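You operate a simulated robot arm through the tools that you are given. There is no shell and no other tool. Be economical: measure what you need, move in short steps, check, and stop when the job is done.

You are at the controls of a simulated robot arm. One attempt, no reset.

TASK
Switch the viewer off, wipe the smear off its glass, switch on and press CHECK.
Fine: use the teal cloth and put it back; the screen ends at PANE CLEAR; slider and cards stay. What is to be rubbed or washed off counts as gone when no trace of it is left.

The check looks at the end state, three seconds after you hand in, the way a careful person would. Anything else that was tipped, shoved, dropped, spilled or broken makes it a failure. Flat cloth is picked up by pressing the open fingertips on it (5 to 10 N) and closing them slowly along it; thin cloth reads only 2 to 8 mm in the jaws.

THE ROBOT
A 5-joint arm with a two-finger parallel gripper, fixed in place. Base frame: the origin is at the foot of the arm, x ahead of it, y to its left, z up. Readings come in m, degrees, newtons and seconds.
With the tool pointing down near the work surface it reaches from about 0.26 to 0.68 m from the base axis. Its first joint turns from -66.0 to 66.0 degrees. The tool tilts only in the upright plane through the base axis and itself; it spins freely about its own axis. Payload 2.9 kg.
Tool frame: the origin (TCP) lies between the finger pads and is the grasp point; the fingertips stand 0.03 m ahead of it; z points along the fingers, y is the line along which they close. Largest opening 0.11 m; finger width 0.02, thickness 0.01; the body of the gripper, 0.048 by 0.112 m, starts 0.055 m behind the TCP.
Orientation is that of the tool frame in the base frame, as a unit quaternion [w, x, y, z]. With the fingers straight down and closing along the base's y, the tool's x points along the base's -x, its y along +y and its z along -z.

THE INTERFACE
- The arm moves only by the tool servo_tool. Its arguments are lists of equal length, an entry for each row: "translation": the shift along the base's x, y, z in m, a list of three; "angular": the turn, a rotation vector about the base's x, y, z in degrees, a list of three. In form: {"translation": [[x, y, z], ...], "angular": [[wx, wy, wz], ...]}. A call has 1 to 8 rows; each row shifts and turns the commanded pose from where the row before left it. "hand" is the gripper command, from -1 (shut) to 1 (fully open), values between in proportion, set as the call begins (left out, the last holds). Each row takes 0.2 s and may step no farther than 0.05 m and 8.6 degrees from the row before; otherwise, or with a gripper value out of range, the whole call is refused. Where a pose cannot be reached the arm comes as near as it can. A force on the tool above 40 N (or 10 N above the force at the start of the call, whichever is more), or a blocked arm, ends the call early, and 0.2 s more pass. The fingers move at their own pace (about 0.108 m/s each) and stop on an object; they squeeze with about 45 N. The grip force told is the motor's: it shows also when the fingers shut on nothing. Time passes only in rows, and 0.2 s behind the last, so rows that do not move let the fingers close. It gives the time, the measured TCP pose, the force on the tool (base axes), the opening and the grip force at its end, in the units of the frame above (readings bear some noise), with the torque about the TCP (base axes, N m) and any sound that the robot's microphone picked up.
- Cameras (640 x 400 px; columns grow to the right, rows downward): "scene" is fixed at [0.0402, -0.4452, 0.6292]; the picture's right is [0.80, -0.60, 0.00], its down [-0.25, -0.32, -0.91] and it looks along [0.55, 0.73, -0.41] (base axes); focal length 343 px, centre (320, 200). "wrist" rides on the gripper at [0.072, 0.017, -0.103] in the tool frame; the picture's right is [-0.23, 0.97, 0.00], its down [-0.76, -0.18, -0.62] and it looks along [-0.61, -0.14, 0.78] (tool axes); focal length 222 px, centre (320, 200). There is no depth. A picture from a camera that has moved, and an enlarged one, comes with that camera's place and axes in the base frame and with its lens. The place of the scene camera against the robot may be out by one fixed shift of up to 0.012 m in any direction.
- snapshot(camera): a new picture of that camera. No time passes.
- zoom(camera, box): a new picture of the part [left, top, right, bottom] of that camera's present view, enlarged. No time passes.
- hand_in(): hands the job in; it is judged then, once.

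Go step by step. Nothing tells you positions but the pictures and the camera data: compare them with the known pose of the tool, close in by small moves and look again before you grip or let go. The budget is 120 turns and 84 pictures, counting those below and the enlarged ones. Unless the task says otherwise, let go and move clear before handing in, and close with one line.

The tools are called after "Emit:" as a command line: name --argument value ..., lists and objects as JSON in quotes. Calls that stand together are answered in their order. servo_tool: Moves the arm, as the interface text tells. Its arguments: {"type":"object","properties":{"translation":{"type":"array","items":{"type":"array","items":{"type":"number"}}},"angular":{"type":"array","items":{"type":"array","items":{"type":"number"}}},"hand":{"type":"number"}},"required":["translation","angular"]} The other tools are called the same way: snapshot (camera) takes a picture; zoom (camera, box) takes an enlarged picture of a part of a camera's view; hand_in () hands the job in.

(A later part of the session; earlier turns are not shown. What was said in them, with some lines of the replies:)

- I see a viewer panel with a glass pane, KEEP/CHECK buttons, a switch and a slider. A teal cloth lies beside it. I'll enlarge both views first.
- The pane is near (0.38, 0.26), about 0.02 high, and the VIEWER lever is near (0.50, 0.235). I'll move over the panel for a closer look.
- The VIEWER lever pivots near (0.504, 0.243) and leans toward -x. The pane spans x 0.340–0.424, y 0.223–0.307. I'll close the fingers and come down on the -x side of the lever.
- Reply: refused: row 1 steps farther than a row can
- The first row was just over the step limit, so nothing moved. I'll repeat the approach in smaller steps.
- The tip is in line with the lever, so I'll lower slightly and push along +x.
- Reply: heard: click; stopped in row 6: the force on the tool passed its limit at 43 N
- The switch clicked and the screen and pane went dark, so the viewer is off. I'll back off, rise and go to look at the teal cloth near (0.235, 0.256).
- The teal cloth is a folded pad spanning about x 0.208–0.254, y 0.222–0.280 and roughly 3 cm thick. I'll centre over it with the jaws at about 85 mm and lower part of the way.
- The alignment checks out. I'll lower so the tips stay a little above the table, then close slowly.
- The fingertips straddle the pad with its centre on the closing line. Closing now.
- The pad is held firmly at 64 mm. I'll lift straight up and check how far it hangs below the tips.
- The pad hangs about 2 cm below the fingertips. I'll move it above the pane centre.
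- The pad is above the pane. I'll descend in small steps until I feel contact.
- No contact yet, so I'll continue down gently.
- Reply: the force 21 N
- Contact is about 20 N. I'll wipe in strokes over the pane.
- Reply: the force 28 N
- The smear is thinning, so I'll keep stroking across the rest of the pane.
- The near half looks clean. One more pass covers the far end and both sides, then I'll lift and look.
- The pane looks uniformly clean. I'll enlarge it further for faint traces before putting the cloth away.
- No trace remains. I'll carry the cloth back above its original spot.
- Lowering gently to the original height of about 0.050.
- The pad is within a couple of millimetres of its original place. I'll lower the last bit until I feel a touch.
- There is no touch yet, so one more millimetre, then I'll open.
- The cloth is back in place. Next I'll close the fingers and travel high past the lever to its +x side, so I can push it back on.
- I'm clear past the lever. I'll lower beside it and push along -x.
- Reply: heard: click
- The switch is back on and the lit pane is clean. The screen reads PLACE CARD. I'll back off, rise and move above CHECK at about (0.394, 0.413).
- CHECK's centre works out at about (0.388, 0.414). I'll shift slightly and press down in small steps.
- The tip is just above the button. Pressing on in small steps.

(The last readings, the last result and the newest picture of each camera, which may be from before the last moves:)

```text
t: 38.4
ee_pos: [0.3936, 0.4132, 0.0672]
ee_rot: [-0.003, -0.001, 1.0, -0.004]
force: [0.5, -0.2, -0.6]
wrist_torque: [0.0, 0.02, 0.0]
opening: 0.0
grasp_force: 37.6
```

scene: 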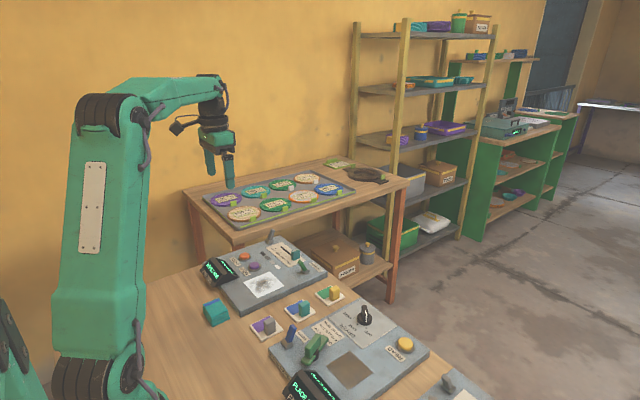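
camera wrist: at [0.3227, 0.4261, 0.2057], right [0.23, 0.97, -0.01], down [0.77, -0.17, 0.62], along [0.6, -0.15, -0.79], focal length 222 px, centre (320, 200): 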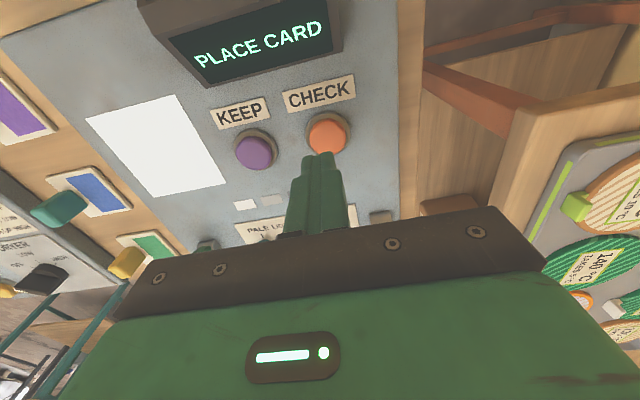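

Emit:
servo_tool --translation '[[0, 0, -0.002], [0, 0, -0.002], [0, 0, -0.002], [0, 0, 0]]' --angular '[[0, 0, 0], [0, 0, 0], [0, 0, 0], [0, 0, 0]]'

Emit:
zoom --camera "scene" --box '[200, 200, 320, 290]'

```text
t: 39.4
ee_pos: [0.3926, 0.412, 0.0615]
ee_rot: [-0.003, -0.001, 1.0, -0.003]
force: [1.4, -1.2, 2.2]
wrist_torque: [-0.03, -0.08, -0.04]
opening: 0.0
grasp_force: 37.8
heard: click
```

```text
4.44 times, centred on (260, 245) of scene
camera zoom: at [0.0401, -0.4452, 0.6292], right [0.8, -0.6, 0.0], down [-0.25, -0.32, -0.91], along [0.55, 0.73, -0.41], focal length 1523 px, centre (587, 0)
```

zoom: 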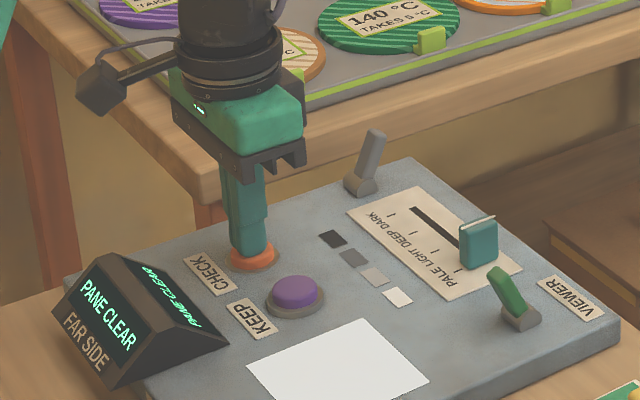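

The button clicked and the screen reads PANE CLEAR. I'll rise clear and do a final check.

Emit:
servo_tool --translation '[[0, 0, 0.03], [0, 0, 0.045], [0, 0, 0.045], [0, 0, 0.045], [0, 0, 0]]' --angular '[[0, 0, 0], [0, 0, 0], [0, 0, 0], [0, 0, 0], [0, 0, 0]]'

Emit:
zoom --camera "scene" --box '[180, 220, 360, 350]'

Emit:
zoom --camera "scene" --box '[240, 262, 300, 302]'

```text
t: 40.6
ee_pos: [0.3951, 0.4139, 0.2262]
ee_rot: [-0.003, -0.001, 1.0, -0.003]
force: [-0.2, 0.0, -0.4]
wrist_torque: [-0.01, 0.01, 0.0]
opening: 0.0
grasp_force: 38.2
```

```text
3.08 times, centred on (270, 285) of scene
camera zoom: at [0.0402, -0.4452, 0.6292], right [0.8, -0.6, 0.0], down [-0.25, -0.32, -0.91], along [0.55, 0.73, -0.41], focal length 1054 px, centre (474, -62)
```

zoom: 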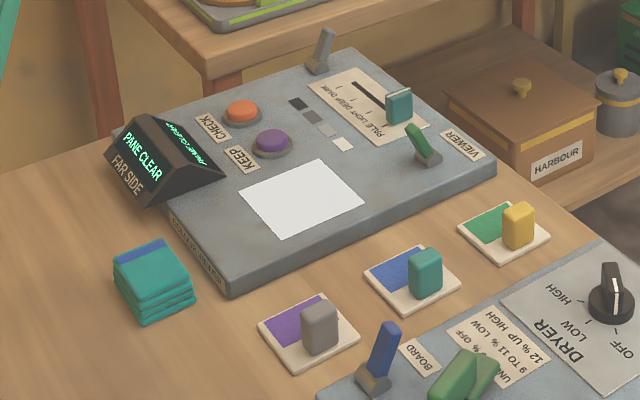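

```text
10.00 times, centred on (270, 282) of scene
camera zoom: at [0.0402, -0.4452, 0.6292], right [0.8, -0.6, 0.0], down [-0.25, -0.32, -0.91], along [0.55, 0.73, -0.41], focal length 3427 px, centre (820, -620)
```

zoom: 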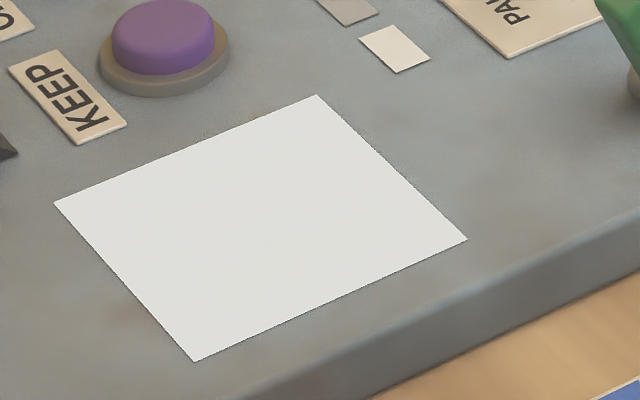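

The screen shows PANE CLEAR, the pane is clean, the cloth is back, and the slider and cards are where they were. Handing in.

Emit:
hand_in

```text
The job is handed in.
```

The viewer was switched off, its glass wiped clean with the teal cloth (now back in its place), then switched on and CHECK pressed; the screen reads PANE CLEAR, and the job is handed in.
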